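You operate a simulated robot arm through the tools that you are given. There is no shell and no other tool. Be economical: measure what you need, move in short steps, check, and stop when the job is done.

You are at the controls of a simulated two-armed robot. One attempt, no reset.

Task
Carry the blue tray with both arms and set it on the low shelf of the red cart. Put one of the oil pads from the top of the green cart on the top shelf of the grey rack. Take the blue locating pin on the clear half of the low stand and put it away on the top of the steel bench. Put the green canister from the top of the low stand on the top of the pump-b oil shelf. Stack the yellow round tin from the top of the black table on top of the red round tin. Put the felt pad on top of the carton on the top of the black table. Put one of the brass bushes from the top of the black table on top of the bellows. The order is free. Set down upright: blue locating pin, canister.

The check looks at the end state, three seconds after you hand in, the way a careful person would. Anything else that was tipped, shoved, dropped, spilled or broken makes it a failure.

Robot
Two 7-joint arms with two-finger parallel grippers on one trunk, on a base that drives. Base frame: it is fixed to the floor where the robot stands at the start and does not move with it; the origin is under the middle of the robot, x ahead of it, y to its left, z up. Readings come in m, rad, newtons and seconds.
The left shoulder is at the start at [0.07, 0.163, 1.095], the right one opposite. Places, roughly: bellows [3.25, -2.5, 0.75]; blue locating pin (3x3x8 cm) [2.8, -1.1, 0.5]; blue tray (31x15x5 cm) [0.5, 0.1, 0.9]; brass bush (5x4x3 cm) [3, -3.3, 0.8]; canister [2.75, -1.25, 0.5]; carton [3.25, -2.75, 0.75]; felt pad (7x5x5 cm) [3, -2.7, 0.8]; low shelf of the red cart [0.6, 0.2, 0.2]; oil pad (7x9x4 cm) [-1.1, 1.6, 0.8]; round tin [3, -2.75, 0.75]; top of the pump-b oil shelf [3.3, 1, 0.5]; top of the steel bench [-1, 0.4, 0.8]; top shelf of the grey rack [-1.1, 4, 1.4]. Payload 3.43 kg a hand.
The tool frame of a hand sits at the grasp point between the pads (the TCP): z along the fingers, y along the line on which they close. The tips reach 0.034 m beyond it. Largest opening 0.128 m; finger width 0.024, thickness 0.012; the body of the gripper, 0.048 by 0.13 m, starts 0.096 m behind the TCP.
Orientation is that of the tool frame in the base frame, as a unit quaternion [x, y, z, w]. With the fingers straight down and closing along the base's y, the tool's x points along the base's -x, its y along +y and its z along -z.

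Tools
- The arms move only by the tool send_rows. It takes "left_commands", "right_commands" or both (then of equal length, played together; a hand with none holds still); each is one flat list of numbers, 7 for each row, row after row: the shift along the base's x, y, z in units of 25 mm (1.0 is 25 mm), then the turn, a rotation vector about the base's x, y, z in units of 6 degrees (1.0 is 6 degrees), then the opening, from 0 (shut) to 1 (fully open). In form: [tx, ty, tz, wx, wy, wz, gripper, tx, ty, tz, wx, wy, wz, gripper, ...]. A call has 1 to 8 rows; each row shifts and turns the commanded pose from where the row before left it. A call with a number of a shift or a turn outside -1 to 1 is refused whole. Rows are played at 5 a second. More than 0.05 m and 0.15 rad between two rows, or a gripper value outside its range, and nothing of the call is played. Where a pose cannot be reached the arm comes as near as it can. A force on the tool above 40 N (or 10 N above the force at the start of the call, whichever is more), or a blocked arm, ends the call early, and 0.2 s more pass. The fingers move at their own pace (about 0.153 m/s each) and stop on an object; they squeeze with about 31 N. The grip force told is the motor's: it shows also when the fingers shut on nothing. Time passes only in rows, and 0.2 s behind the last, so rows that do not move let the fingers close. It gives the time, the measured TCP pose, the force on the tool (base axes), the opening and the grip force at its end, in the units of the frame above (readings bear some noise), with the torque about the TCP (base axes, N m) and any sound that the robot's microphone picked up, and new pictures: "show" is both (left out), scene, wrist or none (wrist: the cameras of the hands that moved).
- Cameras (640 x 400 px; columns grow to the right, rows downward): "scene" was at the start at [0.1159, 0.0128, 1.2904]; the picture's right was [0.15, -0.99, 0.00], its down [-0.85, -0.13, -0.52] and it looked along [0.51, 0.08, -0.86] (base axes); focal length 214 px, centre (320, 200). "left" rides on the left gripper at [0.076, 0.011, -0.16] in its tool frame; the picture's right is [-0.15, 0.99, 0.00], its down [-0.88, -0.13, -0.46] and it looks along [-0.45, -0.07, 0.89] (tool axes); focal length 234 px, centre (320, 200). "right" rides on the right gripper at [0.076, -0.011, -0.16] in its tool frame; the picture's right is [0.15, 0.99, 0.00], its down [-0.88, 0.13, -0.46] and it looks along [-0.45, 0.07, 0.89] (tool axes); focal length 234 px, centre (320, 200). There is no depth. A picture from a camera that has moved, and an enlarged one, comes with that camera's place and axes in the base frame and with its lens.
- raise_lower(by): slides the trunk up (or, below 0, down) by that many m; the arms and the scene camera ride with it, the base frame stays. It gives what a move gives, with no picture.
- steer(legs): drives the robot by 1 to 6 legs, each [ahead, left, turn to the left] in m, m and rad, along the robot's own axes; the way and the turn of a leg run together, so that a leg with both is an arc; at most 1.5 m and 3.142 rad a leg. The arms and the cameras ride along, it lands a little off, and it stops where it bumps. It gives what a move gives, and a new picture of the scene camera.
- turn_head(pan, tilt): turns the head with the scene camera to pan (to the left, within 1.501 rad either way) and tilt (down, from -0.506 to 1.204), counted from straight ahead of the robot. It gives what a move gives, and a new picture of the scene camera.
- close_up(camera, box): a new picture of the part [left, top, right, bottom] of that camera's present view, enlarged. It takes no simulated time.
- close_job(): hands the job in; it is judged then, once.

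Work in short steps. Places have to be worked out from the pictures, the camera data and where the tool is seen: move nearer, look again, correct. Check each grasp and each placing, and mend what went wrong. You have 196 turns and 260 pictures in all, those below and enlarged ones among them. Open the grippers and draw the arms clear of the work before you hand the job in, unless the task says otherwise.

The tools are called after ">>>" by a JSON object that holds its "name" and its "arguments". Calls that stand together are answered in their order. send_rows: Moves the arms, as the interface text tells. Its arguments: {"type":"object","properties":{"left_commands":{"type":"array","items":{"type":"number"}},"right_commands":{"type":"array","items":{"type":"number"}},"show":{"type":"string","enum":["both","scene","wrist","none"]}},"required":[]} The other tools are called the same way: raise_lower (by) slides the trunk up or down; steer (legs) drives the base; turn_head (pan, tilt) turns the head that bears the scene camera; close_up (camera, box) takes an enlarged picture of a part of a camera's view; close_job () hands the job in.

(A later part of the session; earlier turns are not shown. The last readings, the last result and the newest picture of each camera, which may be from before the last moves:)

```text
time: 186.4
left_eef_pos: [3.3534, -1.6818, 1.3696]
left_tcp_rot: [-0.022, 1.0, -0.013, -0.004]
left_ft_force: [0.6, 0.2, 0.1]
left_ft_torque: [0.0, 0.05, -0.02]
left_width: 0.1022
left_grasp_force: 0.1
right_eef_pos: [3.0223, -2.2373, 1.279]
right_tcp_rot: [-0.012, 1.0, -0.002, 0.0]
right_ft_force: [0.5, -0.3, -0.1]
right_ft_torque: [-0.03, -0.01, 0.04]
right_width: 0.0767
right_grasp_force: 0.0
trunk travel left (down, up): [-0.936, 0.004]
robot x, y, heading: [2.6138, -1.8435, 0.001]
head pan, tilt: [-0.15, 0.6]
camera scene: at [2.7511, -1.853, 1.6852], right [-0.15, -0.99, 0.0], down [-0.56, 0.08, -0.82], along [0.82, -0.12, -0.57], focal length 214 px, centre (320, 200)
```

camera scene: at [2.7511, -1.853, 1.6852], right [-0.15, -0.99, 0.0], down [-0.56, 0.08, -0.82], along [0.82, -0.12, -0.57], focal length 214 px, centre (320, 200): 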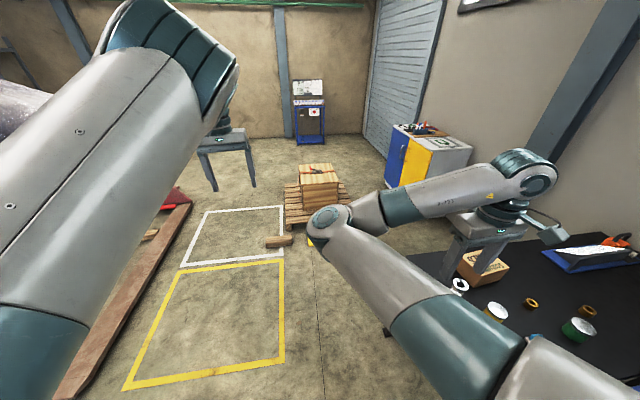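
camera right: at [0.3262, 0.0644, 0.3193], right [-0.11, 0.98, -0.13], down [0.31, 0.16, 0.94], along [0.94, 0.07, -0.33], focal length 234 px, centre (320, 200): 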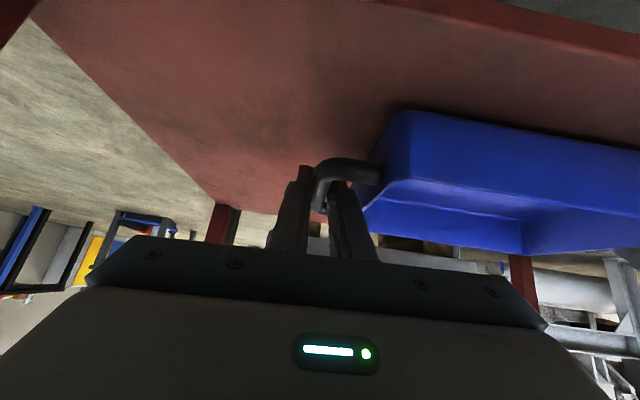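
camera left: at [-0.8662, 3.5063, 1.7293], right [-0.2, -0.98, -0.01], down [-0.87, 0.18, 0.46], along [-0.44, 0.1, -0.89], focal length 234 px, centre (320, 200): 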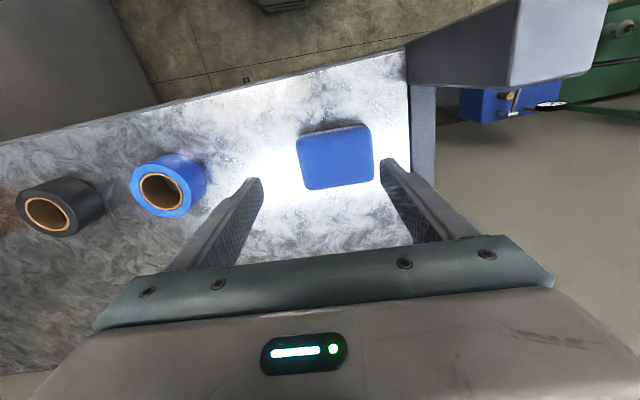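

The floor on the +x side of the black table is free. I drive to x≈3.86, turn to face -x and slide alongside the table.

>>> {"name": "steer", "arguments": {"legs": [[1.27, 0, 0], [0, 0, 1.57], [0, 0, 1.57], [0, 1.0, 0]]}}

>>> {"name": "turn_head", "arguments": {"pan": 0, "tilt": 0.9}}

```text
time: 205.2
left_eef_pos: [3.1936, -3.0201, 1.3703]
left_tcp_rot: [0.999, 0.046, 0.003, -0.012]
left_ft_force: [0.6, -0.6, 0.3]
left_ft_torque: [-0.02, 0.0, 0.02]
left_width: 0.1024
left_grasp_force: 0.0
right_eef_pos: [3.4993, -2.4497, 1.2789]
right_tcp_rot: [0.999, 0.035, 0.0, -0.002]
right_ft_force: [1.5, 0.6, 0.3]
right_ft_torque: [0.02, 0.01, 0.01]
right_width: 0.0769
right_grasp_force: 0.1
trunk travel left (down, up): [-0.936, 0.004]
robot x, y, heading: [3.9268, -2.8223, -3.094]
head pan, tilt: [-0.15, 0.6]
camera scene: at [3.7853, -2.8157, 1.6852], right [0.1, 0.99, 0.0], down [0.56, -0.06, -0.82], along [-0.82, 0.08, -0.57], focal length 214 px, centre (320, 200)
```

scene: 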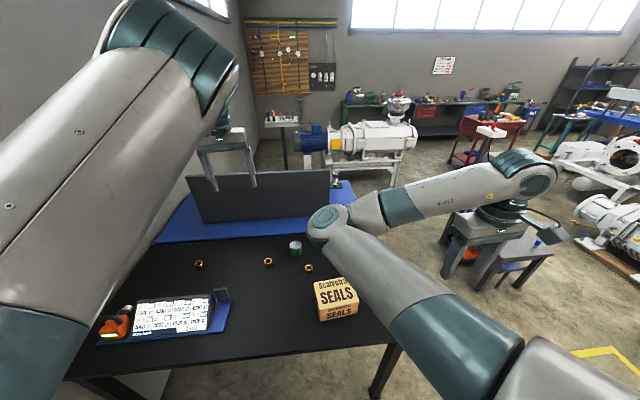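

```text
time: 206.1
left_eef_pos: [3.194, -3.0234, 1.3709]
left_tcp_rot: [0.999, 0.047, 0.003, -0.012]
left_ft_force: [-0.7, -0.5, -0.7]
left_ft_torque: [0.0, 0.01, 0.0]
left_width: 0.1023
left_grasp_force: 0.1
right_eef_pos: [3.4991, -2.4502, 1.2802]
right_tcp_rot: [0.999, 0.035, -0.001, -0.003]
right_ft_force: [-0.4, 0.1, 0.1]
right_ft_torque: [0.02, 0.02, 0.01]
right_width: 0.0767
right_grasp_force: 0.1
trunk travel left (down, up): [-0.936, 0.004]
robot x, y, heading: [3.9254, -2.8277, -3.093]
head pan, tilt: [0.0, 0.901]
camera scene: at [3.7979, -2.8299, 1.6604], right [-0.05, 1.0, 0.0], down [0.78, 0.04, -0.62], along [-0.62, -0.03, -0.78], focal length 214 px, centre (320, 200)
```

scene: 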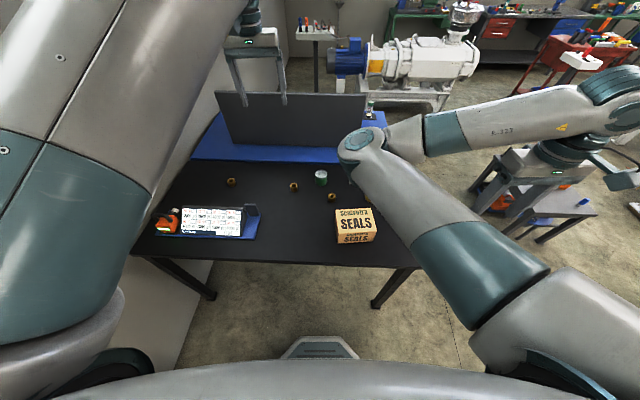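

Right arm hides part of the table, and we're standing high. I lower the trunk 0.33 m and swing the right hand outboard to clear the view.

>>> {"name": "raise_lower", "arguments": {"by": -0.3}}

>>> {"name": "send_rows", "arguments": {"right_commands": [0.3, 0.9, 0, 0, 0, 0, 0.6, 0.3, 0.9, 0, 0, 0, 0, 0.6, 0.3, 0.9, 0, 0, 0, 0, 0.6, 0.3, 0.9, 0, 0, 0, 0, 0.6, 0.3, 0.9, 0, 0, 0, 0, 0.6, 0.3, 0.9, 0, 0, 0, 0, 0.6, 0.3, 0.9, 0, 0, 0, 0, 0.6, 0.3, 0.9, 0, 0, 0, 0, 0.6], "show": "none"}}

>>> {"name": "turn_head", "arguments": {"pan": -0.15, "tilt": 0.75}}

```text
time: 209.1
left_eef_pos: [3.1931, -3.0226, 1.0704]
left_tcp_rot: [0.999, 0.045, 0.003, -0.012]
left_ft_force: [-0.7, -0.3, -0.4]
left_ft_torque: [0.02, 0.0, -0.01]
left_width: 0.1024
left_grasp_force: 0.0
right_eef_pos: [3.4995, -2.4509, 0.98]
right_tcp_rot: [0.999, 0.035, -0.001, -0.002]
right_ft_force: [0.6, 0.0, 0.2]
right_ft_torque: [-0.01, -0.02, -0.01]
right_width: 0.0767
right_grasp_force: 0.2
trunk travel left (down, up): [-0.636, 0.304]
robot x, y, heading: [3.9278, -2.8219, -3.093]
head pan, tilt: [0.0, 0.901]
```

```text
time: 210.8
left_eef_pos: [3.1943, -3.0213, 1.0706]
left_tcp_rot: [0.999, 0.046, 0.003, -0.013]
left_ft_force: [0.3, 0.6, -0.2]
left_ft_torque: [-0.04, 0.0, 0.03]
left_width: 0.1026
left_grasp_force: 0.1
right_eef_pos: [3.559, -2.269, 0.9792]
right_tcp_rot: [0.999, 0.034, -0.001, -0.002]
right_ft_force: [0.0, 0.0, -0.3]
right_ft_torque: [0.05, 0.03, 0.0]
right_width: 0.0767
right_grasp_force: 0.1
trunk travel left (down, up): [-0.636, 0.304]
robot x, y, heading: [3.9257, -2.8277, -3.094]
head pan, tilt: [0.0, 0.901]
```

```text
time: 211.6
left_eef_pos: [3.1937, -3.0227, 1.071]
left_tcp_rot: [0.999, 0.046, 0.002, -0.012]
left_ft_force: [0.3, 0.1, -0.1]
left_ft_torque: [0.01, 0.01, 0.02]
left_width: 0.1025
left_grasp_force: 0.0
right_eef_pos: [3.5589, -2.2703, 0.9796]
right_tcp_rot: [0.999, 0.034, -0.002, -0.002]
right_ft_force: [0.0, -0.4, -0.2]
right_ft_torque: [0.01, 0.0, -0.04]
right_width: 0.077
right_grasp_force: 0.2
trunk travel left (down, up): [-0.636, 0.304]
robot x, y, heading: [3.925, -2.8211, -3.097]
head pan, tilt: [-0.15, 0.75]
camera scene: at [3.7909, -2.8176, 1.3722], right [0.1, 0.99, 0.0], down [0.68, -0.07, -0.73], along [-0.73, 0.07, -0.68], focal length 214 px, centre (320, 200)
```

scene: 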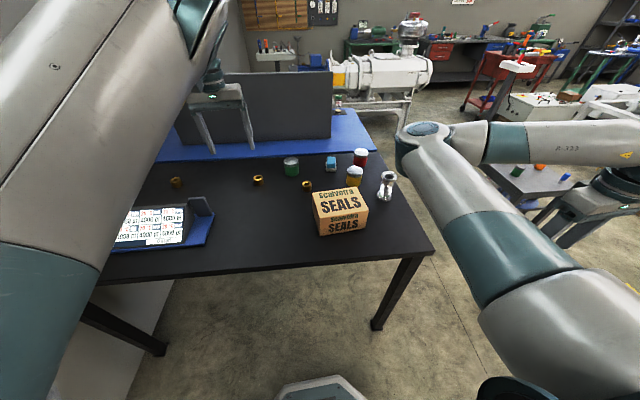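

Now everything shows. I zoom in on the table items.

>>> {"name": "close_up", "arguments": {"camera": "scene", "box": [240, 130, 420, 250]}}

>>> {"name": "close_up", "arguments": {"camera": "scene", "box": [280, 135, 410, 215]}}

```text
3.33 times, centred on (330, 190) of scene
camera zoom: at [3.7909, -2.8176, 1.3722], right [0.1, 0.99, 0.0], down [0.68, -0.07, -0.73], along [-0.73, 0.07, -0.68], focal length 715 px, centre (287, 233)
```

zoom: 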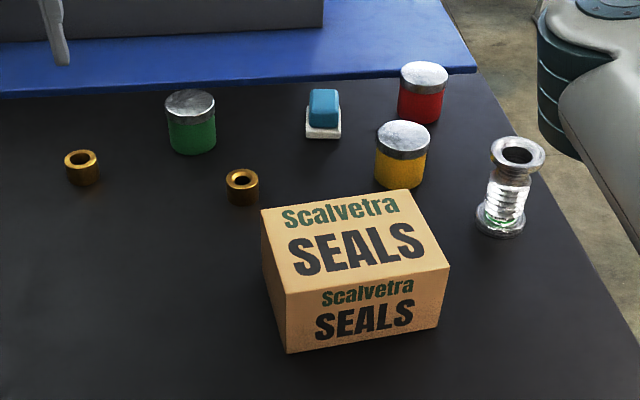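

```text
4.92 times, centred on (345, 175) of scene
camera zoom: at [3.7909, -2.8176, 1.3722], right [0.1, 0.99, 0.0], down [0.68, -0.07, -0.73], along [-0.73, 0.07, -0.68], focal length 1056 px, centre (197, 323)
```

zoom: 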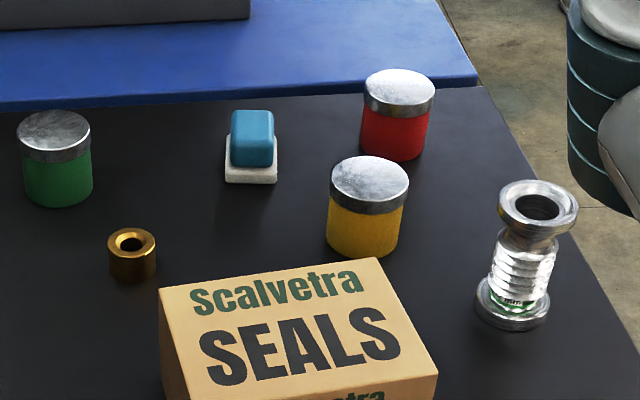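

All items are located: yellow tin (3.02,-2.58), red tin (2.87,-2.51), felt pad (2.96,-2.68), carton (3.23,-2.69), bellows (3.15,-2.48), nearest bush (3.04,-2.80). They are best reached from the table's +y end, so I reposition there facing -y.

>>> {"name": "steer", "arguments": {"legs": [[0, -0.95, 0], [0, 0, 1.52], [0, -0.87, 0]]}}

>>> {"name": "turn_head", "arguments": {"pan": 0, "tilt": 0.8}}

```text
time: 224.5
left_eef_pos: [3.1741, -2.6193, 1.0704]
left_tcp_rot: [0.685, 0.728, -0.006, -0.011]
left_ft_force: [0.1, -0.5, -0.3]
left_ft_torque: [-0.01, 0.03, 0.02]
left_width: 0.1024
left_grasp_force: 0.0
right_eef_pos: [2.4373, -2.2292, 0.9794]
right_tcp_rot: [0.694, 0.72, -0.001, -0.001]
right_ft_force: [1.0, -0.5, 0.1]
right_ft_torque: [0.01, 0.02, -0.01]
right_width: 0.0767
right_grasp_force: 0.1
trunk travel left (down, up): [-0.636, 0.304]
robot x, y, heading: [3.0043, -1.8798, -1.556]
head pan, tilt: [-0.15, 0.75]
camera scene: at [2.9903, -2.0114, 1.3723], right [-0.99, 0.13, 0.0], down [0.09, 0.68, -0.73], along [-0.1, -0.72, -0.68], focal length 214 px, centre (320, 200)
```

scene: 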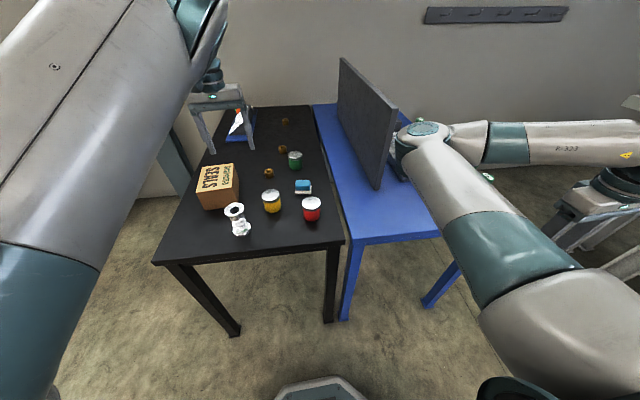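

```text
time: 225.2
left_eef_pos: [3.176, -2.6184, 1.0717]
left_tcp_rot: [0.685, 0.728, -0.007, -0.011]
left_ft_force: [0.3, -0.5, 0.7]
left_ft_torque: [0.01, 0.01, 0.04]
left_width: 0.1024
left_grasp_force: 0.0
right_eef_pos: [2.436, -2.2295, 0.9811]
right_tcp_rot: [0.694, 0.72, -0.002, -0.001]
right_ft_force: [0.5, 0.2, 0.8]
right_ft_torque: [0.05, 0.01, 0.0]
right_width: 0.0765
right_grasp_force: 0.0
trunk travel left (down, up): [-0.636, 0.304]
robot x, y, heading: [3.0022, -1.881, -1.554]
head pan, tilt: [0.0, 0.799]
camera scene: at [3.0026, -2.0099, 1.3683], right [-1.0, -0.02, 0.0], down [-0.01, 0.72, -0.7], along [0.01, -0.7, -0.72], focal length 214 px, centre (320, 200)
```

scene: 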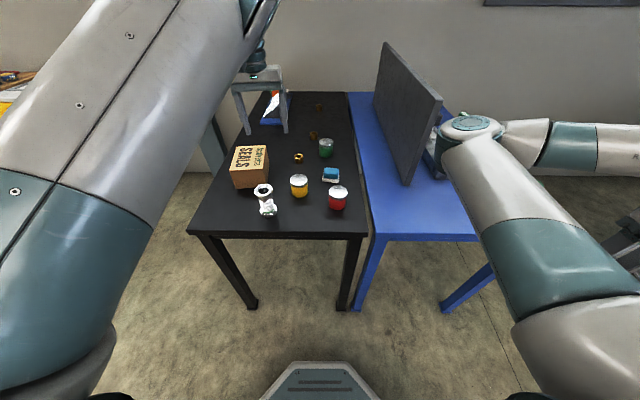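

Good view. I zoom to measure item positions from this side too.

>>> {"name": "close_up", "arguments": {"camera": "scene", "box": [220, 120, 380, 220]}}

```text
4.00 times, centred on (300, 170) of scene
camera zoom: at [3.0026, -2.0099, 1.3683], right [-1.0, -0.02, 0.0], down [-0.01, 0.72, -0.7], along [0.01, -0.7, -0.72], focal length 858 px, centre (400, 320)
```

zoom: 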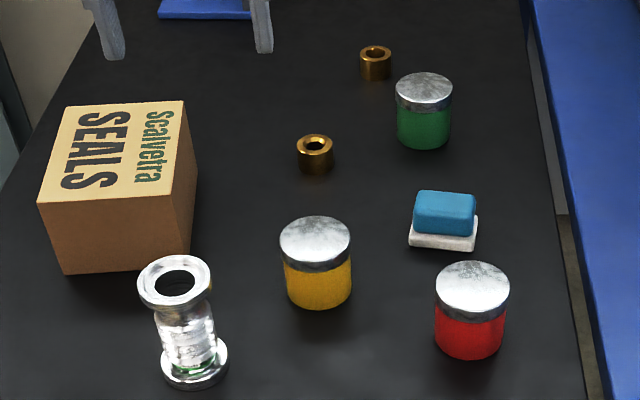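

Triangulating both views gives table z≈0.805, yellow tin (3.090,-2.599), red (2.950,-2.539), felt (2.970,-2.668), carton (3.29,-2.697, top 0.885), bellows (3.185,-2.487, top 0.918), bush (3.108,-2.793). I close in 0.1 m and put the left hand above the yellow tin.

>>> {"name": "steer", "arguments": {"legs": [[0.1, 0, 0]]}}

>>> {"name": "send_rows", "arguments": {"left_commands": [-0.43, 0.59, 0, 0.1, 0.1, 0, 1, -0.43, 0.59, 0, 0, 0, 0, 1, -0.43, 0.59, -0.4, 0, 0, 0, 1, -0.43, 0.59, -0.6, 0, 0, 0, 1, -0.43, 0.59, -0.6, 0, 0, 0, 1, -0.43, 0.59, -0.6, 0, 0, 0, 1, -0.43, 0.59, -0.6, 0, 0, 0, 1, -0.43, 0.59, -0.6, 0, 0, 0, 1], "show": "both"}}

```text
time: 226.4
left_eef_pos: [3.177, -2.7196, 1.0698]
left_tcp_rot: [0.686, 0.728, -0.006, -0.01]
left_ft_force: [0.6, 0.2, 0.4]
left_ft_torque: [-0.01, -0.02, -0.01]
left_width: 0.1025
left_grasp_force: 0.1
right_eef_pos: [2.4367, -2.3291, 0.9795]
right_tcp_rot: [0.694, 0.72, -0.002, 0.0]
right_ft_force: [0.6, -0.4, 0.1]
right_ft_torque: [0.03, 0.0, -0.02]
right_width: 0.0767
right_grasp_force: 0.1
trunk travel left (down, up): [-0.636, 0.304]
robot x, y, heading: [3.0043, -1.9842, -1.555]
head pan, tilt: [0.0, 0.799]
camera scene: at [3.0041, -2.1105, 1.3683], right [-1.0, -0.01, 0.0], down [-0.01, 0.72, -0.7], along [0.01, -0.7, -0.72], focal length 214 px, centre (320, 200)
```

scene: 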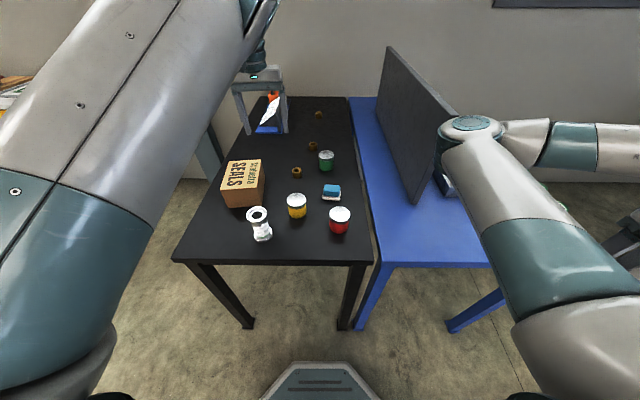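

```text
time: 228.2
left_eef_pos: [3.1815, -2.71, 1.0055]
left_tcp_rot: [0.685, 0.728, -0.006, -0.02]
left_ft_force: [-0.5, 0.2, 0.4]
left_ft_torque: [0.01, -0.02, -0.01]
left_width: 0.1279
left_grasp_force: 0.0
left hand out of reach, approached as far as the arm can: row 1, 2, 3, 4, 5, 6, 7, 8
right_eef_pos: [2.4368, -2.3295, 0.9798]
right_tcp_rot: [0.694, 0.72, -0.002, 0.0]
right_ft_force: [0.4, -0.3, -0.5]
right_ft_torque: [0.05, -0.03, 0.04]
right_width: 0.0768
right_grasp_force: 0.0
trunk travel left (down, up): [-0.636, 0.304]
robot x, y, heading: [3.0038, -1.9827, -1.559]
head pan, tilt: [0.0, 0.799]
camera scene: at [3.0042, -2.1107, 1.3683], right [-1.0, -0.01, 0.0], down [-0.01, 0.72, -0.7], along [0.01, -0.7, -0.72], focal length 214 px, centre (320, 200)
camera left: at [3.1946, -2.6375, 1.167], right [1.0, -0.08, -0.04], down [-0.06, -0.9, 0.44], along [-0.07, -0.44, -0.9], focal length 234 px, centre (320, 200)
```

scene: 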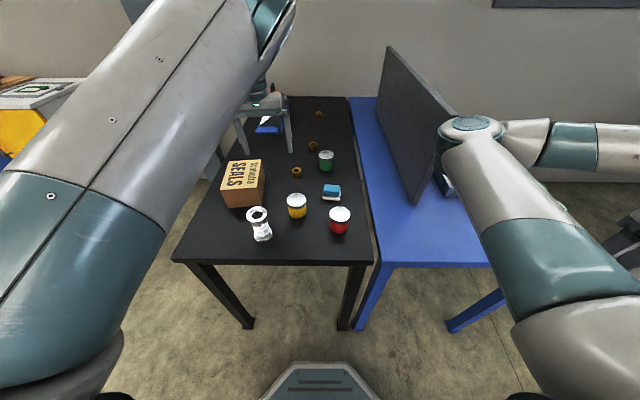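
left: 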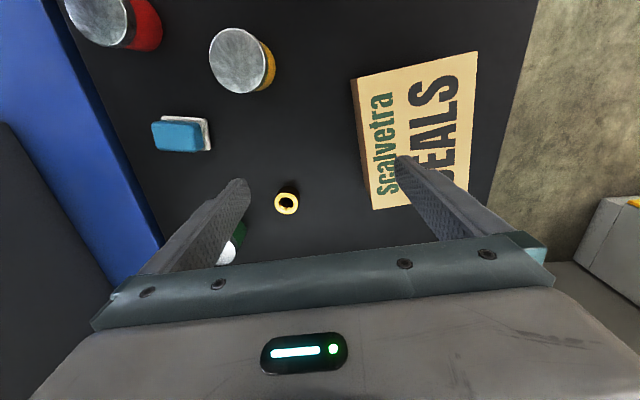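

The left arm is near-straight and won't retract along its own line. I try swinging it outward and back to bend the elbow.

>>> {"name": "send_rows", "arguments": {"left_commands": [0.8, 0.2, 0.2, 0, 0, 0, 1, 0.8, 0.3, 0.2, 0, 0, 0, 1, 0.8, 0.4, 0, 0, 0, 0, 1, 0.8, 0.5, 0, 0, 0, 0, 1, 0.8, 0.6, 0, 0, 0, 0, 1, 0.8, 0.7, 0, 0, 0, 0, 1, 0.8, 0.8, 0, 0, 0, 0, 1, 0.8, 0.8, 0, 0, 0, 0, 1], "show": "scene"}}

```text
time: 230.0
left_eef_pos: [3.3427, -2.6009, 1.0158]
left_tcp_rot: [0.683, 0.73, -0.009, -0.021]
left_ft_force: [-0.5, 0.3, -0.6]
left_ft_torque: [0.01, 0.01, 0.02]
left_width: 0.1278
left_grasp_force: 0.1
right_eef_pos: [2.438, -2.3282, 0.9814]
right_tcp_rot: [0.694, 0.72, -0.002, -0.001]
right_ft_force: [-0.2, -0.1, -0.7]
right_ft_torque: [-0.01, 0.01, 0.0]
right_width: 0.0768
right_grasp_force: 0.1
trunk travel left (down, up): [-0.636, 0.304]
robot x, y, heading: [3.0033, -1.9818, -1.555]
head pan, tilt: [0.0, 0.799]
camera scene: at [3.0046, -2.11, 1.3683], right [-1.0, -0.01, 0.0], down [-0.01, 0.72, -0.7], along [0.01, -0.7, -0.72], focal length 214 px, centre (320, 200)
```

scene: 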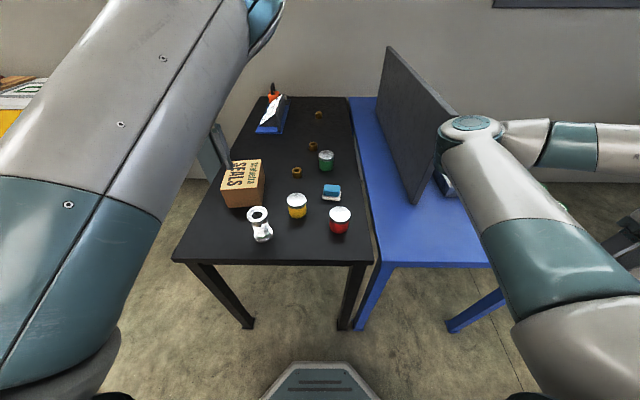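

The outboard region works well, so I'll use the right arm with targets at about 0.62 m ahead and 0.34 m to the right, using the base for positioning. I shift the robot 0.42 m to its left and bring the right hand over the yellow tin.

>>> {"name": "steer", "arguments": {"legs": [[0, 0.42, 0]]}}

>>> {"name": "send_rows", "arguments": {"right_commands": [0.6, -0.85, 0, 0, 0, 0, 1, 0.6, -0.85, 0, 0, 0, 0, 1, 0.6, -0.85, 0, 0, 0, 0, 1, 0.6, -0.85, 0, 0, 0, 0, 1, 0.6, -0.85, 0, 0, 0, 0, 1, 0.6, -0.85, 0, 0, 0, 0, 1, 0.6, -0.85, 0, 0, 0, 0, 1, 0.6, -0.85, 0, 0, 0, 0, 1], "show": "both"}}

```text
time: 232.6
left_eef_pos: [3.7677, -2.5967, 1.0154]
left_tcp_rot: [0.683, 0.73, -0.009, -0.021]
left_ft_force: [0.8, -0.2, 0.2]
left_ft_torque: [0.02, 0.02, 0.02]
left_width: 0.1282
left_grasp_force: 0.0
right_eef_pos: [2.8634, -2.323, 0.9805]
right_tcp_rot: [0.694, 0.72, -0.002, -0.001]
right_ft_force: [-0.8, 0.0, 0.1]
right_ft_torque: [0.02, 0.01, -0.01]
right_width: 0.0767
right_grasp_force: 0.0
trunk travel left (down, up): [-0.636, 0.304]
robot x, y, heading: [3.4291, -1.9764, -1.558]
head pan, tilt: [0.0, 0.799]
camera scene: at [3.4299, -2.1041, 1.3683], right [-1.0, -0.01, 0.0], down [-0.01, 0.72, -0.7], along [0.01, -0.7, -0.72], focal length 214 px, centre (320, 200)
```

scene: 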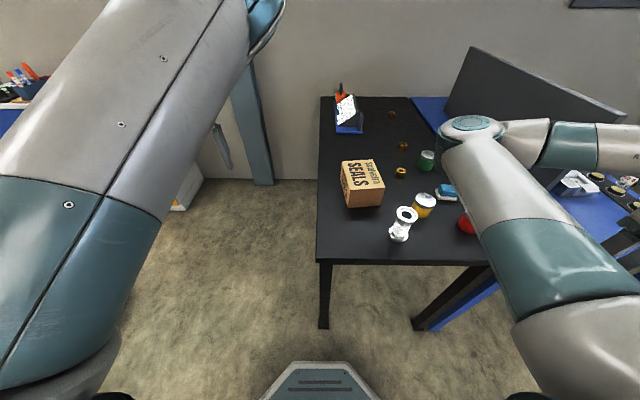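

```text
time: 234.4
left_eef_pos: [3.7674, -2.5959, 1.0151]
left_tcp_rot: [0.682, 0.731, -0.008, -0.021]
left_ft_force: [0.2, 0.6, 0.4]
left_ft_torque: [-0.03, 0.02, 0.01]
left_width: 0.1279
left_grasp_force: 0.1
right_eef_pos: [2.9844, -2.492, 0.9812]
right_tcp_rot: [0.694, 0.72, -0.003, -0.001]
right_ft_force: [0.1, 0.2, 0.2]
right_ft_torque: [-0.02, 0.0, 0.01]
right_width: 0.128
right_grasp_force: 0.1
trunk travel left (down, up): [-0.636, 0.304]
robot x, y, heading: [3.4279, -1.9746, -1.557]
head pan, tilt: [0.0, 0.799]
camera scene: at [3.4304, -2.1045, 1.3683], right [-1.0, -0.01, 0.0], down [-0.01, 0.72, -0.7], along [0.01, -0.7, -0.72], focal length 214 px, centre (320, 200)
camera right: at [2.9703, -2.4178, 1.1425], right [0.98, 0.18, -0.01], down [0.16, -0.87, 0.46], along [0.08, -0.45, -0.89], focal length 234 px, centre (320, 200)
```

scene: 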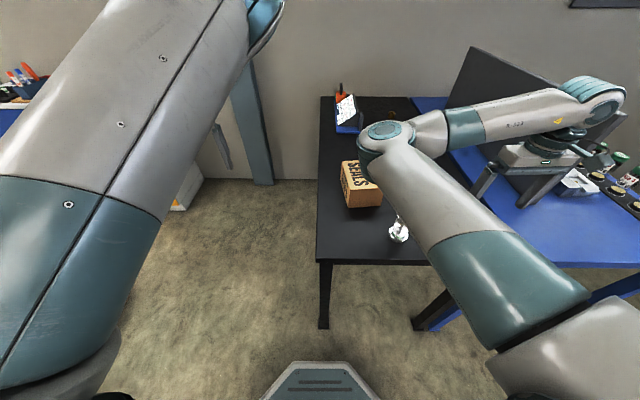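
right: 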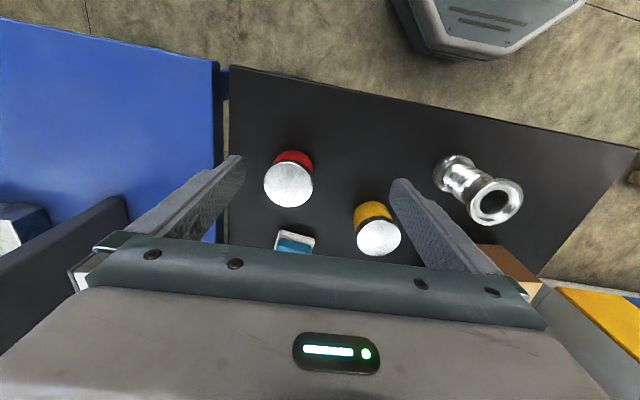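

Right arm works. I move over the yellow tin at (3.089, -2.601) and start down.

>>> {"name": "send_rows", "arguments": {"right_commands": [0.84, -0.87, 0, 0, 0, 0, 0.95, 0.84, -0.87, 0, 0, 0, 0, 0.95, 0.84, -0.87, 0, 0, 0, 0, 0.95, 0.84, -0.87, 0, 0, 0, 0, 0.95, 0.84, -0.88, 0, 0, 0, 0, 0.95, 0, 0, -0.7, 0, 0, 0, 0.95, 0, 0, -0.7, 0, 0, 0, 0.95], "show": "both"}}

```text
time: 236.0
left_eef_pos: [3.7672, -2.596, 1.0166]
left_tcp_rot: [0.684, 0.729, -0.008, -0.022]
left_ft_force: [-0.7, -0.2, -0.2]
left_ft_torque: [0.0, 0.01, -0.02]
left_width: 0.1279
left_grasp_force: 0.0
right_eef_pos: [3.0779, -2.6062, 0.945]
right_tcp_rot: [0.694, 0.72, -0.003, -0.002]
right_ft_force: [0.4, 0.3, -0.1]
right_ft_torque: [0.0, -0.01, 0.01]
right_width: 0.1217
right_grasp_force: 0.2
right hand out of reach, approached as far as the arm can: row 5
trunk travel left (down, up): [-0.636, 0.304]
robot x, y, heading: [3.4265, -1.9754, -1.558]
head pan, tilt: [0.0, 0.799]
camera scene: at [3.4298, -2.1044, 1.3683], right [-1.0, -0.01, 0.0], down [-0.01, 0.72, -0.7], along [0.01, -0.7, -0.72], focal length 214 px, centre (320, 200)
camera right: at [3.0654, -2.5319, 1.1055], right [0.98, 0.18, -0.01], down [0.16, -0.87, 0.46], along [0.08, -0.45, -0.89], focal length 234 px, centre (320, 200)
```

scene: 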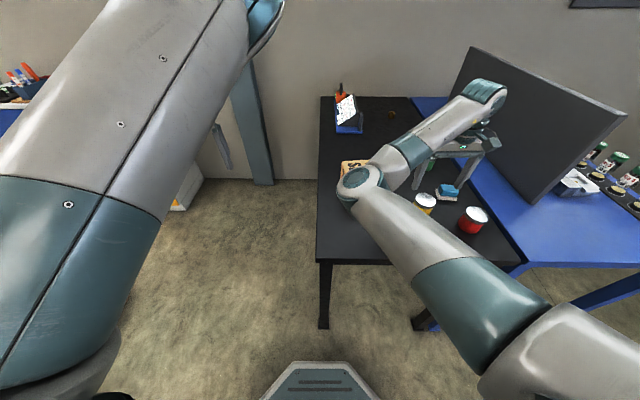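
right: 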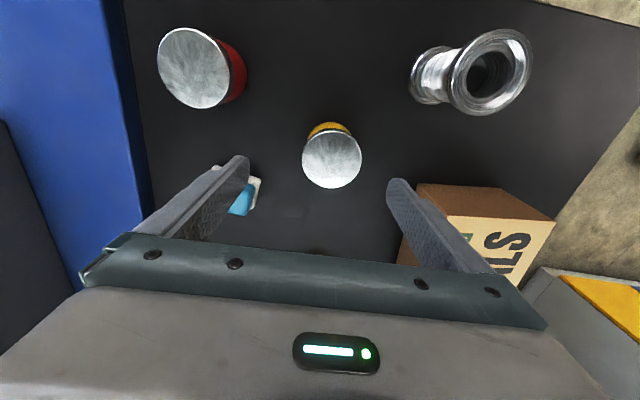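

The hand needs +13 mm in x, which I take with the base. I narrow the opening a bit.

>>> {"name": "steer", "arguments": {"legs": [[0, 0.014, 0]]}}

>>> {"name": "send_rows", "arguments": {"right_commands": [0, 0, -0.8, 0, 0, 0, 0.78, 0, 0, -0.8, 0, 0, 0, 0.78, 0, 0, -0.7, 0, 0, 0, 0.78], "show": "wrist"}}

```text
time: 236.7
left_eef_pos: [3.7803, -2.5964, 1.0163]
left_tcp_rot: [0.683, 0.73, -0.008, -0.021]
left_ft_force: [-0.4, 0.4, 0.5]
left_ft_torque: [-0.02, -0.03, 0.02]
left_width: 0.128
left_grasp_force: 0.0
right_eef_pos: [3.0909, -2.6069, 0.9453]
right_tcp_rot: [0.695, 0.719, -0.002, 0.0]
right_ft_force: [-0.1, -1.3, 0.2]
right_ft_torque: [-0.01, -0.04, 0.01]
right_width: 0.1216
right_grasp_force: 0.0
trunk travel left (down, up): [-0.636, 0.304]
robot x, y, heading: [3.4425, -1.9739, -1.556]
head pan, tilt: [0.0, 0.799]
camera scene: at [3.4414, -2.104, 1.3683], right [-1.0, -0.01, 0.0], down [-0.01, 0.72, -0.7], along [0.01, -0.7, -0.72], focal length 214 px, centre (320, 200)
```

scene: 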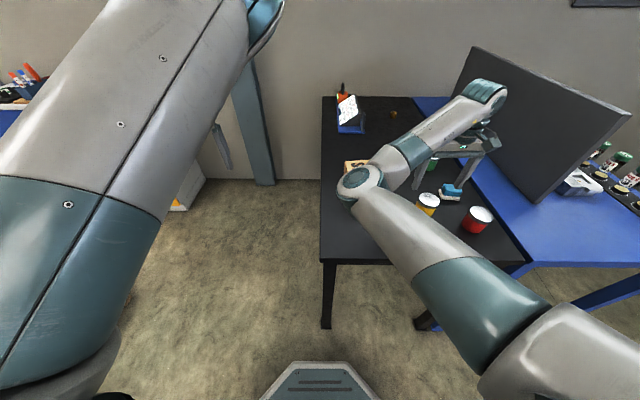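

```text
time: 237.5
left_eef_pos: [3.782, -2.5962, 1.0159]
left_tcp_rot: [0.684, 0.73, -0.008, -0.021]
left_ft_force: [0.3, -0.4, -0.8]
left_ft_torque: [-0.05, -0.01, 0.0]
left_width: 0.1279
left_grasp_force: 0.1
right_eef_pos: [3.0913, -2.6053, 0.8888]
right_tcp_rot: [0.694, 0.72, -0.003, -0.001]
right_ft_force: [0.1, 0.1, -0.1]
right_ft_torque: [0.0, -0.01, 0.0]
right_width: 0.0998
right_grasp_force: 0.0
trunk travel left (down, up): [-0.636, 0.304]
robot x, y, heading: [3.4403, -1.9744, -1.554]
head pan, tilt: [0.0, 0.799]
camera right: at [3.0781, -2.5303, 1.0486], right [0.98, 0.18, 0.0], down [0.16, -0.87, 0.46], along [0.08, -0.45, -0.89], focal length 234 px, centre (320, 200)
```

right: 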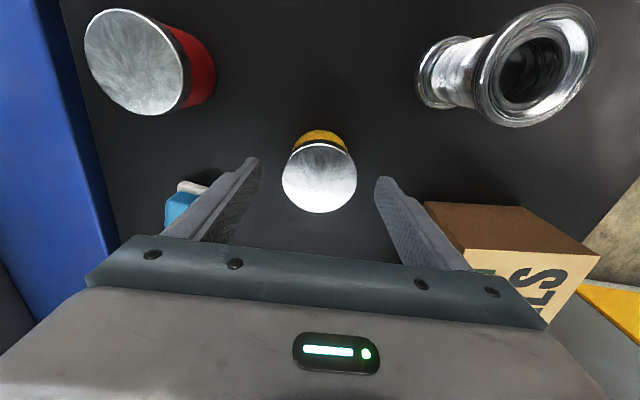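

Centred. I go down 4.2 cm and close.

>>> {"name": "send_rows", "arguments": {"right_commands": [0, 0, -0.8, 0, 0, 0, 0.78, 0, 0, -0.8, 0, 0, 0, 0.78, 0, 0, 0, 0, 0, 0, 0.3, 0, 0, 0, 0, 0, 0, 0, 0, 0, 0, 0, 0, 0, 0], "show": "wrist"}}

```text
time: 238.7
left_eef_pos: [3.7818, -2.5965, 1.015]
left_tcp_rot: [0.683, 0.73, -0.008, -0.021]
left_ft_force: [0.0, 0.5, -0.4]
left_ft_torque: [-0.02, 0.04, 0.0]
left_width: 0.1279
left_grasp_force: 0.0
right_eef_pos: [3.0899, -2.6068, 0.8477]
right_tcp_rot: [0.694, 0.72, -0.003, -0.001]
right_ft_force: [0.1, 0.4, 0.3]
right_ft_torque: [0.01, 0.01, 0.01]
right_width: 0.0637
right_grasp_force: 31.3
trunk travel left (down, up): [-0.636, 0.304]
robot x, y, heading: [3.4424, -1.9767, -1.553]
head pan, tilt: [0.0, 0.799]
camera right: at [3.0778, -2.5316, 1.0081], right [0.98, 0.18, 0.0], down [0.16, -0.87, 0.46], along [0.08, -0.45, -0.89], focal length 234 px, centre (320, 200)
```

right: 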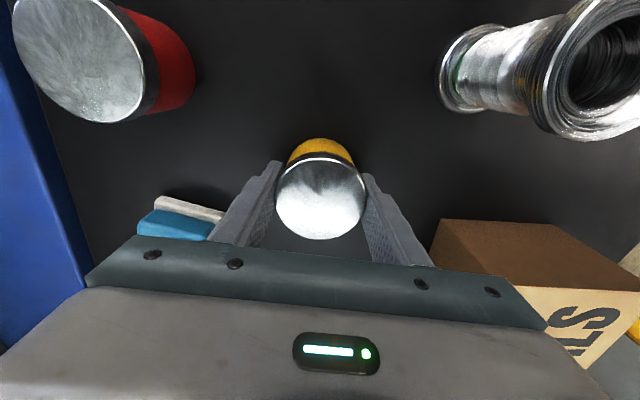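

Gripped (64 mm). I lift 10 cm and start toward the red tin.

>>> {"name": "send_rows", "arguments": {"right_commands": [0, 0, 1, 0, 0, 0, 0, 0, 0, 1, 0, 0, 0, 0, 0, 0, 1, 0, 0, 0, 0, 0, 0, 1, 0, 0, 0, 0, -0.93, 0.42, 0, 0, 0, 0, 0, -0.93, 0.42, 0, 0, 0, 0, 0, -0.93, 0.42, 0, 0, 0, 0, 0, -0.93, 0.42, 0, 0, 0, 0, 0], "show": "none"}}

>>> {"name": "send_rows", "arguments": {"right_commands": [-0.93, 0.42, 0, 0, 0, 0, 0, -0.91, 0.42, 0, 0, 0, 0, 0, 0, 0, 0, 0, 0, 0, 0], "show": "both"}}

```text
time: 240.5
left_eef_pos: [3.7795, -2.5967, 1.015]
left_tcp_rot: [0.682, 0.731, -0.008, -0.022]
left_ft_force: [0.3, 0.2, 0.4]
left_ft_torque: [-0.01, -0.02, 0.0]
left_width: 0.1278
left_grasp_force: 0.1
right_eef_pos: [2.9949, -2.5637, 0.948]
right_tcp_rot: [0.695, 0.719, -0.002, 0.001]
right_ft_force: [-0.7, -0.4, -1.4]
right_ft_torque: [0.02, 0.04, 0.0]
right_width: 0.0637
right_grasp_force: 31.1
trunk travel left (down, up): [-0.636, 0.304]
robot x, y, heading: [3.4429, -1.9752, -1.555]
head pan, tilt: [0.0, 0.799]
```

```text
time: 241.3
left_eef_pos: [3.7813, -2.5967, 1.0147]
left_tcp_rot: [0.683, 0.73, -0.009, -0.021]
left_ft_force: [-1.0, 0.4, -0.7]
left_ft_torque: [0.0, 0.03, -0.03]
left_width: 0.1278
left_grasp_force: 0.0
right_eef_pos: [2.9528, -2.5427, 0.9495]
right_tcp_rot: [0.695, 0.719, -0.002, -0.001]
right_ft_force: [0.2, 0.1, -1.6]
right_ft_torque: [0.0, 0.01, 0.01]
right_width: 0.0637
right_grasp_force: 31.0
trunk travel left (down, up): [-0.636, 0.304]
robot x, y, heading: [3.4477, -1.9764, -1.553]
head pan, tilt: [0.0, 0.799]
camera scene: at [3.4442, -2.1043, 1.3683], right [-1.0, -0.01, 0.0], down [-0.01, 0.72, -0.7], along [0.01, -0.7, -0.72], focal length 214 px, centre (320, 200)
camera right: at [2.9397, -2.4688, 1.11], right [0.98, 0.18, 0.0], down [0.16, -0.87, 0.46], along [0.08, -0.45, -0.89], focal length 234 px, centre (320, 200)
```

scene: 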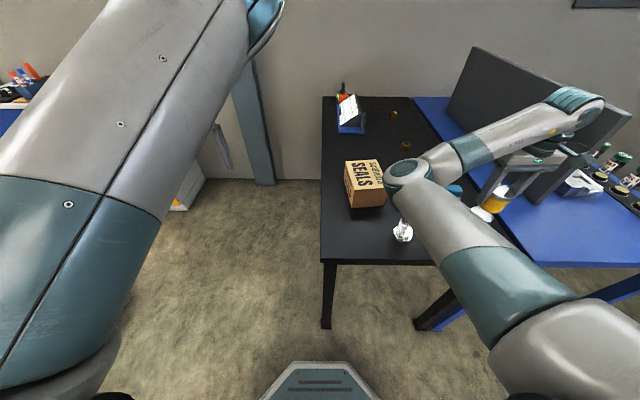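
right: 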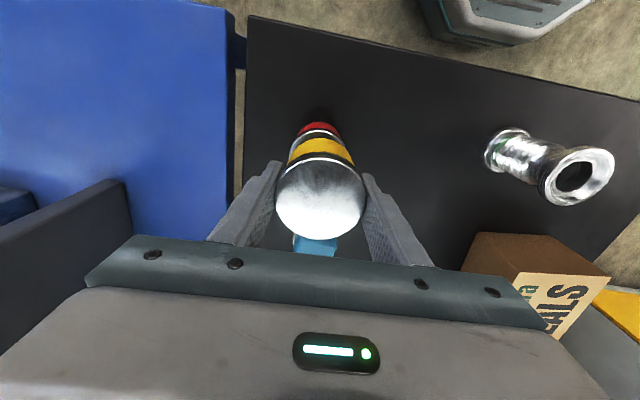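

Checking the alignment in an enlarged wrist view.

>>> {"name": "close_up", "arguments": {"camera": "right", "box": [250, 90, 410, 190]}}

>>> {"name": "close_up", "arguments": {"camera": "scene", "box": [430, 150, 560, 240]}}

```text
4.00 times, centred on (330, 140) of right
camera zoom: at [2.9397, -2.4688, 1.11], right [0.98, 0.18, 0.0], down [0.16, -0.87, 0.46], along [0.08, -0.45, -0.89], focal length 937 px, centre (280, 440)
```

zoom: 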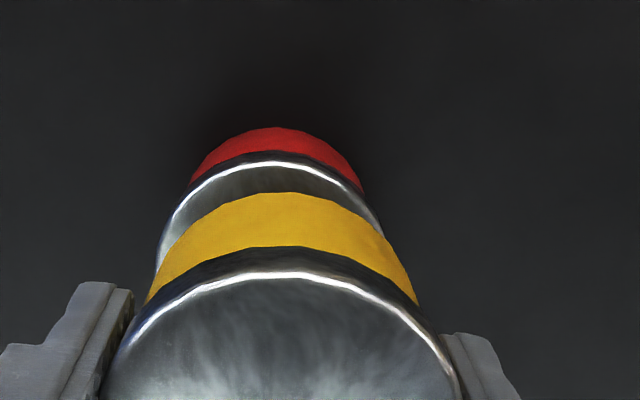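

```text
4.44 times, centred on (495, 195) of scene
camera zoom: at [3.4442, -2.1043, 1.3683], right [-1.0, -0.01, 0.0], down [-0.01, 0.72, -0.7], along [0.01, -0.7, -0.72], focal length 953 px, centre (-458, 222)
```

zoom: 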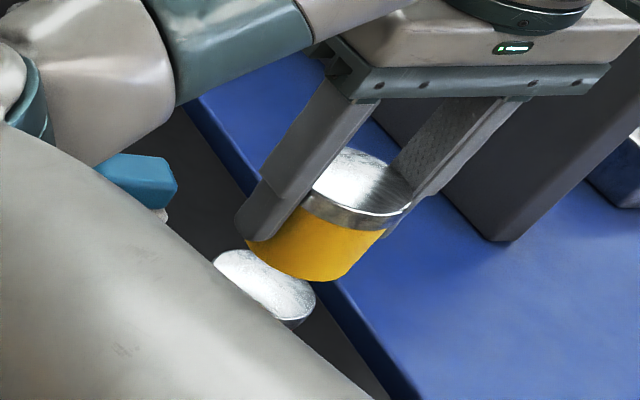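

The yellow tin is within about 3 mm of being centred over the red one. I make that correction and lower toward contact.

>>> {"name": "send_rows", "arguments": {"right_commands": [-0.06, -0.12, -0.6, 0, 0, 0, 0, 0, 0, -0.6, 0, 0, 0, 0, 0, 0, -0.15, 0, 0, 0, 0, 0, 0, -0.12, 0, 0, 0, 0], "show": "wrist"}}

```text
time: 242.3
left_eef_pos: [3.7801, -2.5963, 1.0155]
left_tcp_rot: [0.683, 0.73, -0.008, -0.021]
left_ft_force: [-0.5, 0.0, 0.5]
left_ft_torque: [-0.01, 0.01, -0.01]
left_width: 0.1278
left_grasp_force: 0.1
right_eef_pos: [2.951, -2.5469, 0.9109]
right_tcp_rot: [0.695, 0.719, -0.002, -0.001]
right_ft_force: [-0.6, 0.1, -1.4]
right_ft_torque: [0.02, 0.03, -0.01]
right_width: 0.0638
right_grasp_force: 31.0
trunk travel left (down, up): [-0.636, 0.304]
robot x, y, heading: [3.441, -1.9814, -1.555]
head pan, tilt: [0.0, 0.799]
camera right: at [2.9383, -2.4712, 1.0723], right [0.98, 0.18, 0.0], down [0.16, -0.87, 0.46], along [0.08, -0.45, -0.89], focal length 234 px, centre (320, 200)
```

right: 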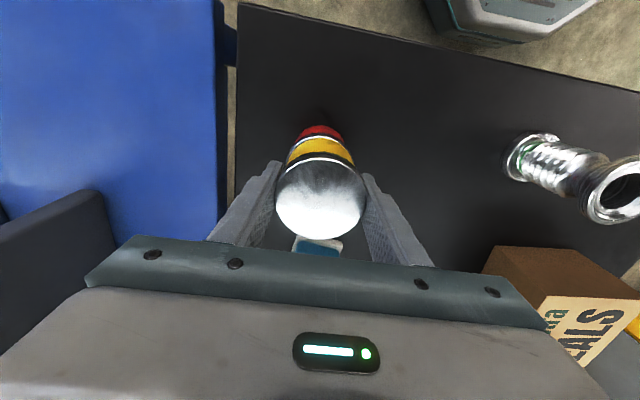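

Almost touching. I continue in 2 mm steps until force shows.

>>> {"name": "send_rows", "arguments": {"right_commands": [0, 0, -0.08, 0, 0, 0, 0, 0, 0, -0.08, 0, 0, 0, 0, 0, 0, -0.08, 0, 0, 0, 0], "show": "none"}}

>>> {"name": "close_up", "arguments": {"camera": "right", "box": [250, 90, 410, 190]}}

```text
time: 243.1
left_eef_pos: [3.7819, -2.5955, 1.017]
left_tcp_rot: [0.683, 0.73, -0.01, -0.021]
left_ft_force: [0.0, -0.7, -0.2]
left_ft_torque: [0.0, 0.03, 0.0]
left_width: 0.1278
left_grasp_force: 0.1
right_eef_pos: [2.952, -2.5464, 0.9082]
right_tcp_rot: [0.694, 0.72, -0.006, -0.001]
right_ft_force: [-4.2, -4.7, 28.7]
right_ft_torque: [-0.01, 0.02, -0.08]
right_width: 0.0644
right_grasp_force: 30.6
trunk travel left (down, up): [-0.636, 0.304]
robot x, y, heading: [3.4419, -1.9765, -1.56]
head pan, tilt: [0.0, 0.799]
```

```text
4.00 times, centred on (330, 140) of right
camera zoom: at [2.9393, -2.4696, 1.0689], right [0.98, 0.18, -0.01], down [0.16, -0.87, 0.46], along [0.07, -0.45, -0.89], focal length 937 px, centre (280, 440)
```

zoom: 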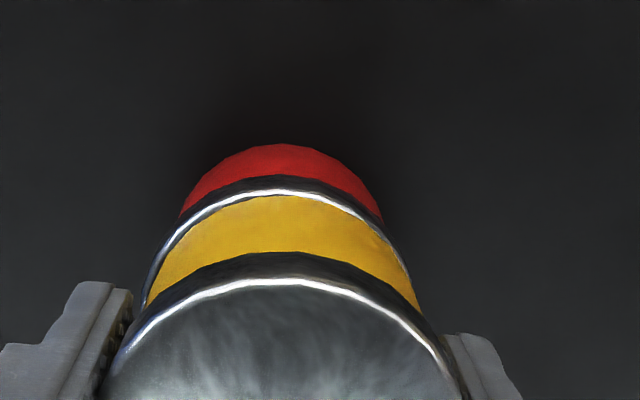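

Contact and well centred. I release and rise.

>>> {"name": "send_rows", "arguments": {"right_commands": [0, 0, 0.08, 0, 0, 0, 0, 0, 0, 0, 0, 0, 0, 0.75, 0, 0, 0, 0, 0, 0, 0.75, 0, 0, 0.6, 0, 0, 0, 0.75, 0, 0, 1, 0, 0, 0, 0.75, 0, 0, 1, 0, 0, 0, 0.75, 0, 0, 0.6, 0, 0, 0, 0.75], "show": "wrist"}}

```text
time: 244.7
left_eef_pos: [3.7817, -2.5969, 1.0159]
left_tcp_rot: [0.683, 0.73, -0.008, -0.02]
left_ft_force: [-0.8, -0.9, 1.1]
left_ft_torque: [-0.02, -0.02, -0.03]
left_width: 0.1279
left_grasp_force: 0.1
right_eef_pos: [2.953, -2.5447, 0.9867]
right_tcp_rot: [0.695, 0.719, -0.002, -0.001]
right_ft_force: [0.8, 0.2, -0.2]
right_ft_torque: [-0.02, -0.02, 0.01]
right_width: 0.0961
right_grasp_force: 0.2
trunk travel left (down, up): [-0.636, 0.304]
robot x, y, heading: [3.4446, -1.9758, -1.557]
head pan, tilt: [0.0, 0.799]
camera right: at [2.9383, -2.4703, 1.1472], right [0.98, 0.18, 0.0], down [0.16, -0.87, 0.46], along [0.08, -0.45, -0.89], focal length 234 px, centre (320, 200)
```

right: 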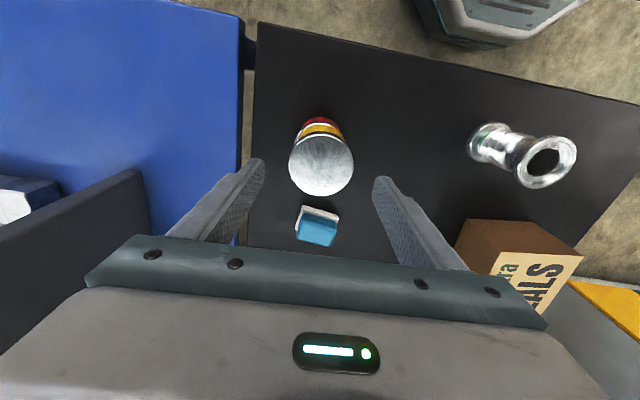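

The yellow tin stands squarely on the red one. Next I move over the felt pad at about (2.972, -2.666).

>>> {"name": "send_rows", "arguments": {"right_commands": [0.15, -0.97, 0, 0, 0, 0, 0.8, 0.15, -0.97, 0, 0, 0, 0, 0.8, 0.15, -0.97, 0, 0, 0, 0, 0.8, 0.15, -0.97, 0, 0, 0, 0, 0.8, 0.15, -0.97, 0, 0, 0, 0, 0.8, 0, 0, -0.8, 0, 0, 0, 0.8, 0, 0, -0.8, 0, 0, 0, 0.8, 0, 0, -0.8, 0, 0, 0, 0.8], "show": "wrist"}}

```text
time: 246.5
left_eef_pos: [3.7812, -2.5977, 1.0164]
left_tcp_rot: [0.683, 0.73, -0.007, -0.021]
left_ft_force: [1.1, -0.4, -0.1]
left_ft_torque: [0.0, 0.01, 0.05]
left_width: 0.1281
left_grasp_force: 0.2
right_eef_pos: [2.9707, -2.6682, 0.9262]
right_tcp_rot: [0.695, 0.719, -0.003, -0.001]
right_ft_force: [-0.1, 0.2, 0.1]
right_ft_torque: [0.0, 0.01, -0.01]
right_width: 0.1024
right_grasp_force: 0.0
trunk travel left (down, up): [-0.636, 0.304]
robot x, y, heading: [3.4396, -1.9746, -1.556]
head pan, tilt: [0.0, 0.799]
camera right: at [2.9566, -2.5927, 1.0855], right [0.98, 0.18, 0.0], down [0.16, -0.87, 0.46], along [0.08, -0.45, -0.89], focal length 234 px, centre (320, 200)
```

right: 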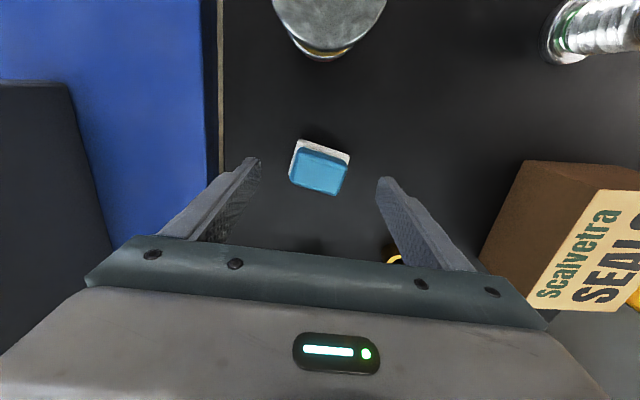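

Aligned within 6 mm. I correct, descend to z≈0.848 and close.

>>> {"name": "send_rows", "arguments": {"right_commands": [0, -0.12, -0.9, 0, 0, 0, 0.8, 0, -0.12, -0.9, 0, 0, 0, 0.8, 0, 0, -0.9, 0, 0, 0, 0.8, 0, 0, -0.42, 0, 0, 0, 0.8, 0, 0, 0, 0, 0, 0, 0.4, 0, 0, 0, 0, 0, 0, 0, 0, 0, 0, 0, 0, 0, 0], "show": "wrist"}}

```text
time: 248.1
left_eef_pos: [3.7808, -2.5958, 1.0154]
left_tcp_rot: [0.683, 0.73, -0.007, -0.021]
left_ft_force: [0.4, 0.2, 0.0]
left_ft_torque: [0.01, 0.0, 0.02]
left_width: 0.128
left_grasp_force: 0.1
right_eef_pos: [2.9689, -2.6725, 0.8495]
right_tcp_rot: [0.694, 0.72, -0.002, -0.001]
right_ft_force: [0.0, -0.2, -1.5]
right_ft_torque: [0.0, 0.02, 0.03]
right_width: 0.0613
right_grasp_force: 31.1
trunk travel left (down, up): [-0.636, 0.304]
robot x, y, heading: [3.4409, -1.9743, -1.562]
head pan, tilt: [0.0, 0.799]
camera right: at [2.9574, -2.598, 1.0102], right [0.98, 0.18, 0.0], down [0.16, -0.87, 0.46], along [0.08, -0.45, -0.89], focal length 234 px, centre (320, 200)
```

right: 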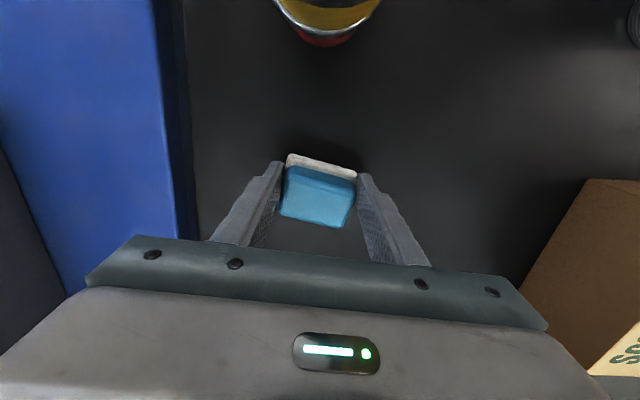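

Held (61 mm). I lift 14 cm, then shift the base left and the arm inboard toward the carton.

>>> {"name": "send_rows", "arguments": {"right_commands": [0, 0, 0.9, 0, 0, 0, 0, 0, 0, 1, 0, 0, 0, 0, 0, 0, 1, 0, 0, 0, 0, 0, 0, 1, 0, 0, 0, 0, 0, 0, 1, 0, 0, 0, 0, 0.6, 0, 0.6, 0, 0, 0, 0, 1, 0, 0, 0, 0, 0, 0, 1, 0, 0, 0, 0, 0, 0], "show": "none"}}

>>> {"name": "steer", "arguments": {"legs": [[0, 0.22, 0]]}}

>>> {"name": "close_up", "arguments": {"camera": "right", "box": [0, 0, 640, 400]}}

```text
time: 249.9
left_eef_pos: [3.7827, -2.5974, 1.0157]
left_tcp_rot: [0.683, 0.73, -0.009, -0.02]
left_ft_force: [-0.1, -1.0, 0.7]
left_ft_torque: [0.01, 0.01, -0.01]
left_width: 0.1277
left_grasp_force: 0.0
right_eef_pos: [3.035, -2.6728, 0.9865]
right_tcp_rot: [0.694, 0.72, -0.002, -0.002]
right_ft_force: [0.4, 0.4, -0.8]
right_ft_torque: [0.01, 0.06, 0.01]
right_width: 0.0612
right_grasp_force: 31.0
trunk travel left (down, up): [-0.636, 0.304]
robot x, y, heading: [3.4455, -1.9756, -1.553]
head pan, tilt: [0.0, 0.799]
```

```text
time: 251.6
left_eef_pos: [4.0007, -2.5921, 1.0154]
left_tcp_rot: [0.682, 0.731, -0.009, -0.021]
left_ft_force: [-0.6, 0.8, 0.5]
left_ft_torque: [0.0, -0.02, -0.01]
left_width: 0.1279
left_grasp_force: 0.0
right_eef_pos: [3.2534, -2.6702, 0.9869]
right_tcp_rot: [0.694, 0.72, -0.002, -0.001]
right_ft_force: [-0.3, 0.0, -1.0]
right_ft_torque: [0.02, 0.02, -0.01]
right_width: 0.0611
right_grasp_force: 31.0
trunk travel left (down, up): [-0.636, 0.304]
robot x, y, heading: [3.6598, -1.9731, -1.558]
head pan, tilt: [0.0, 0.799]
camera scene: at [3.6614, -2.1008, 1.3683], right [-1.0, -0.02, 0.0], down [-0.01, 0.72, -0.7], along [0.01, -0.7, -0.72], focal length 214 px, centre (320, 200)
```

scene: 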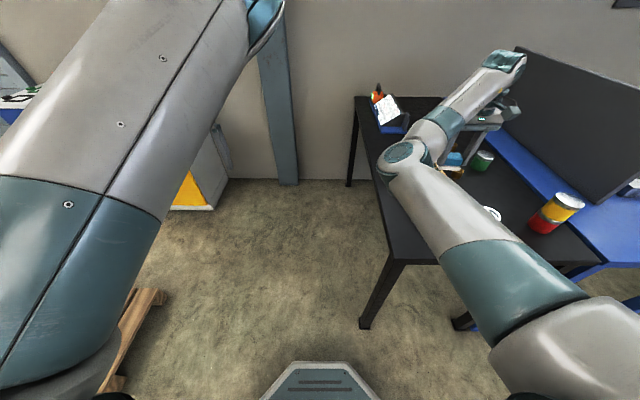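

```text
1.00 times, centred on (320, 200) of right
camera zoom: at [3.2402, -2.5961, 1.1462], right [0.98, 0.18, 0.0], down [0.16, -0.87, 0.46], along [0.08, -0.45, -0.89], focal length 234 px, centre (320, 200)
```

zoom: 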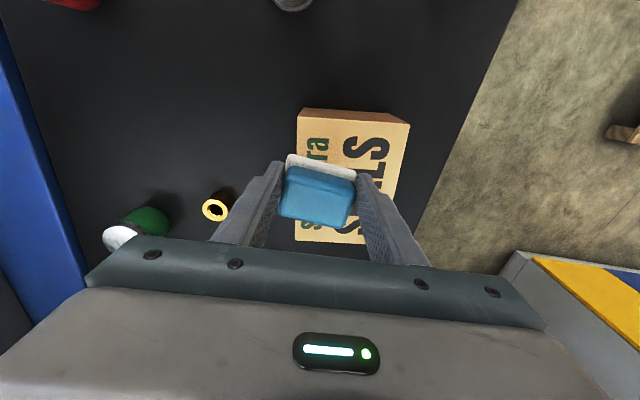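

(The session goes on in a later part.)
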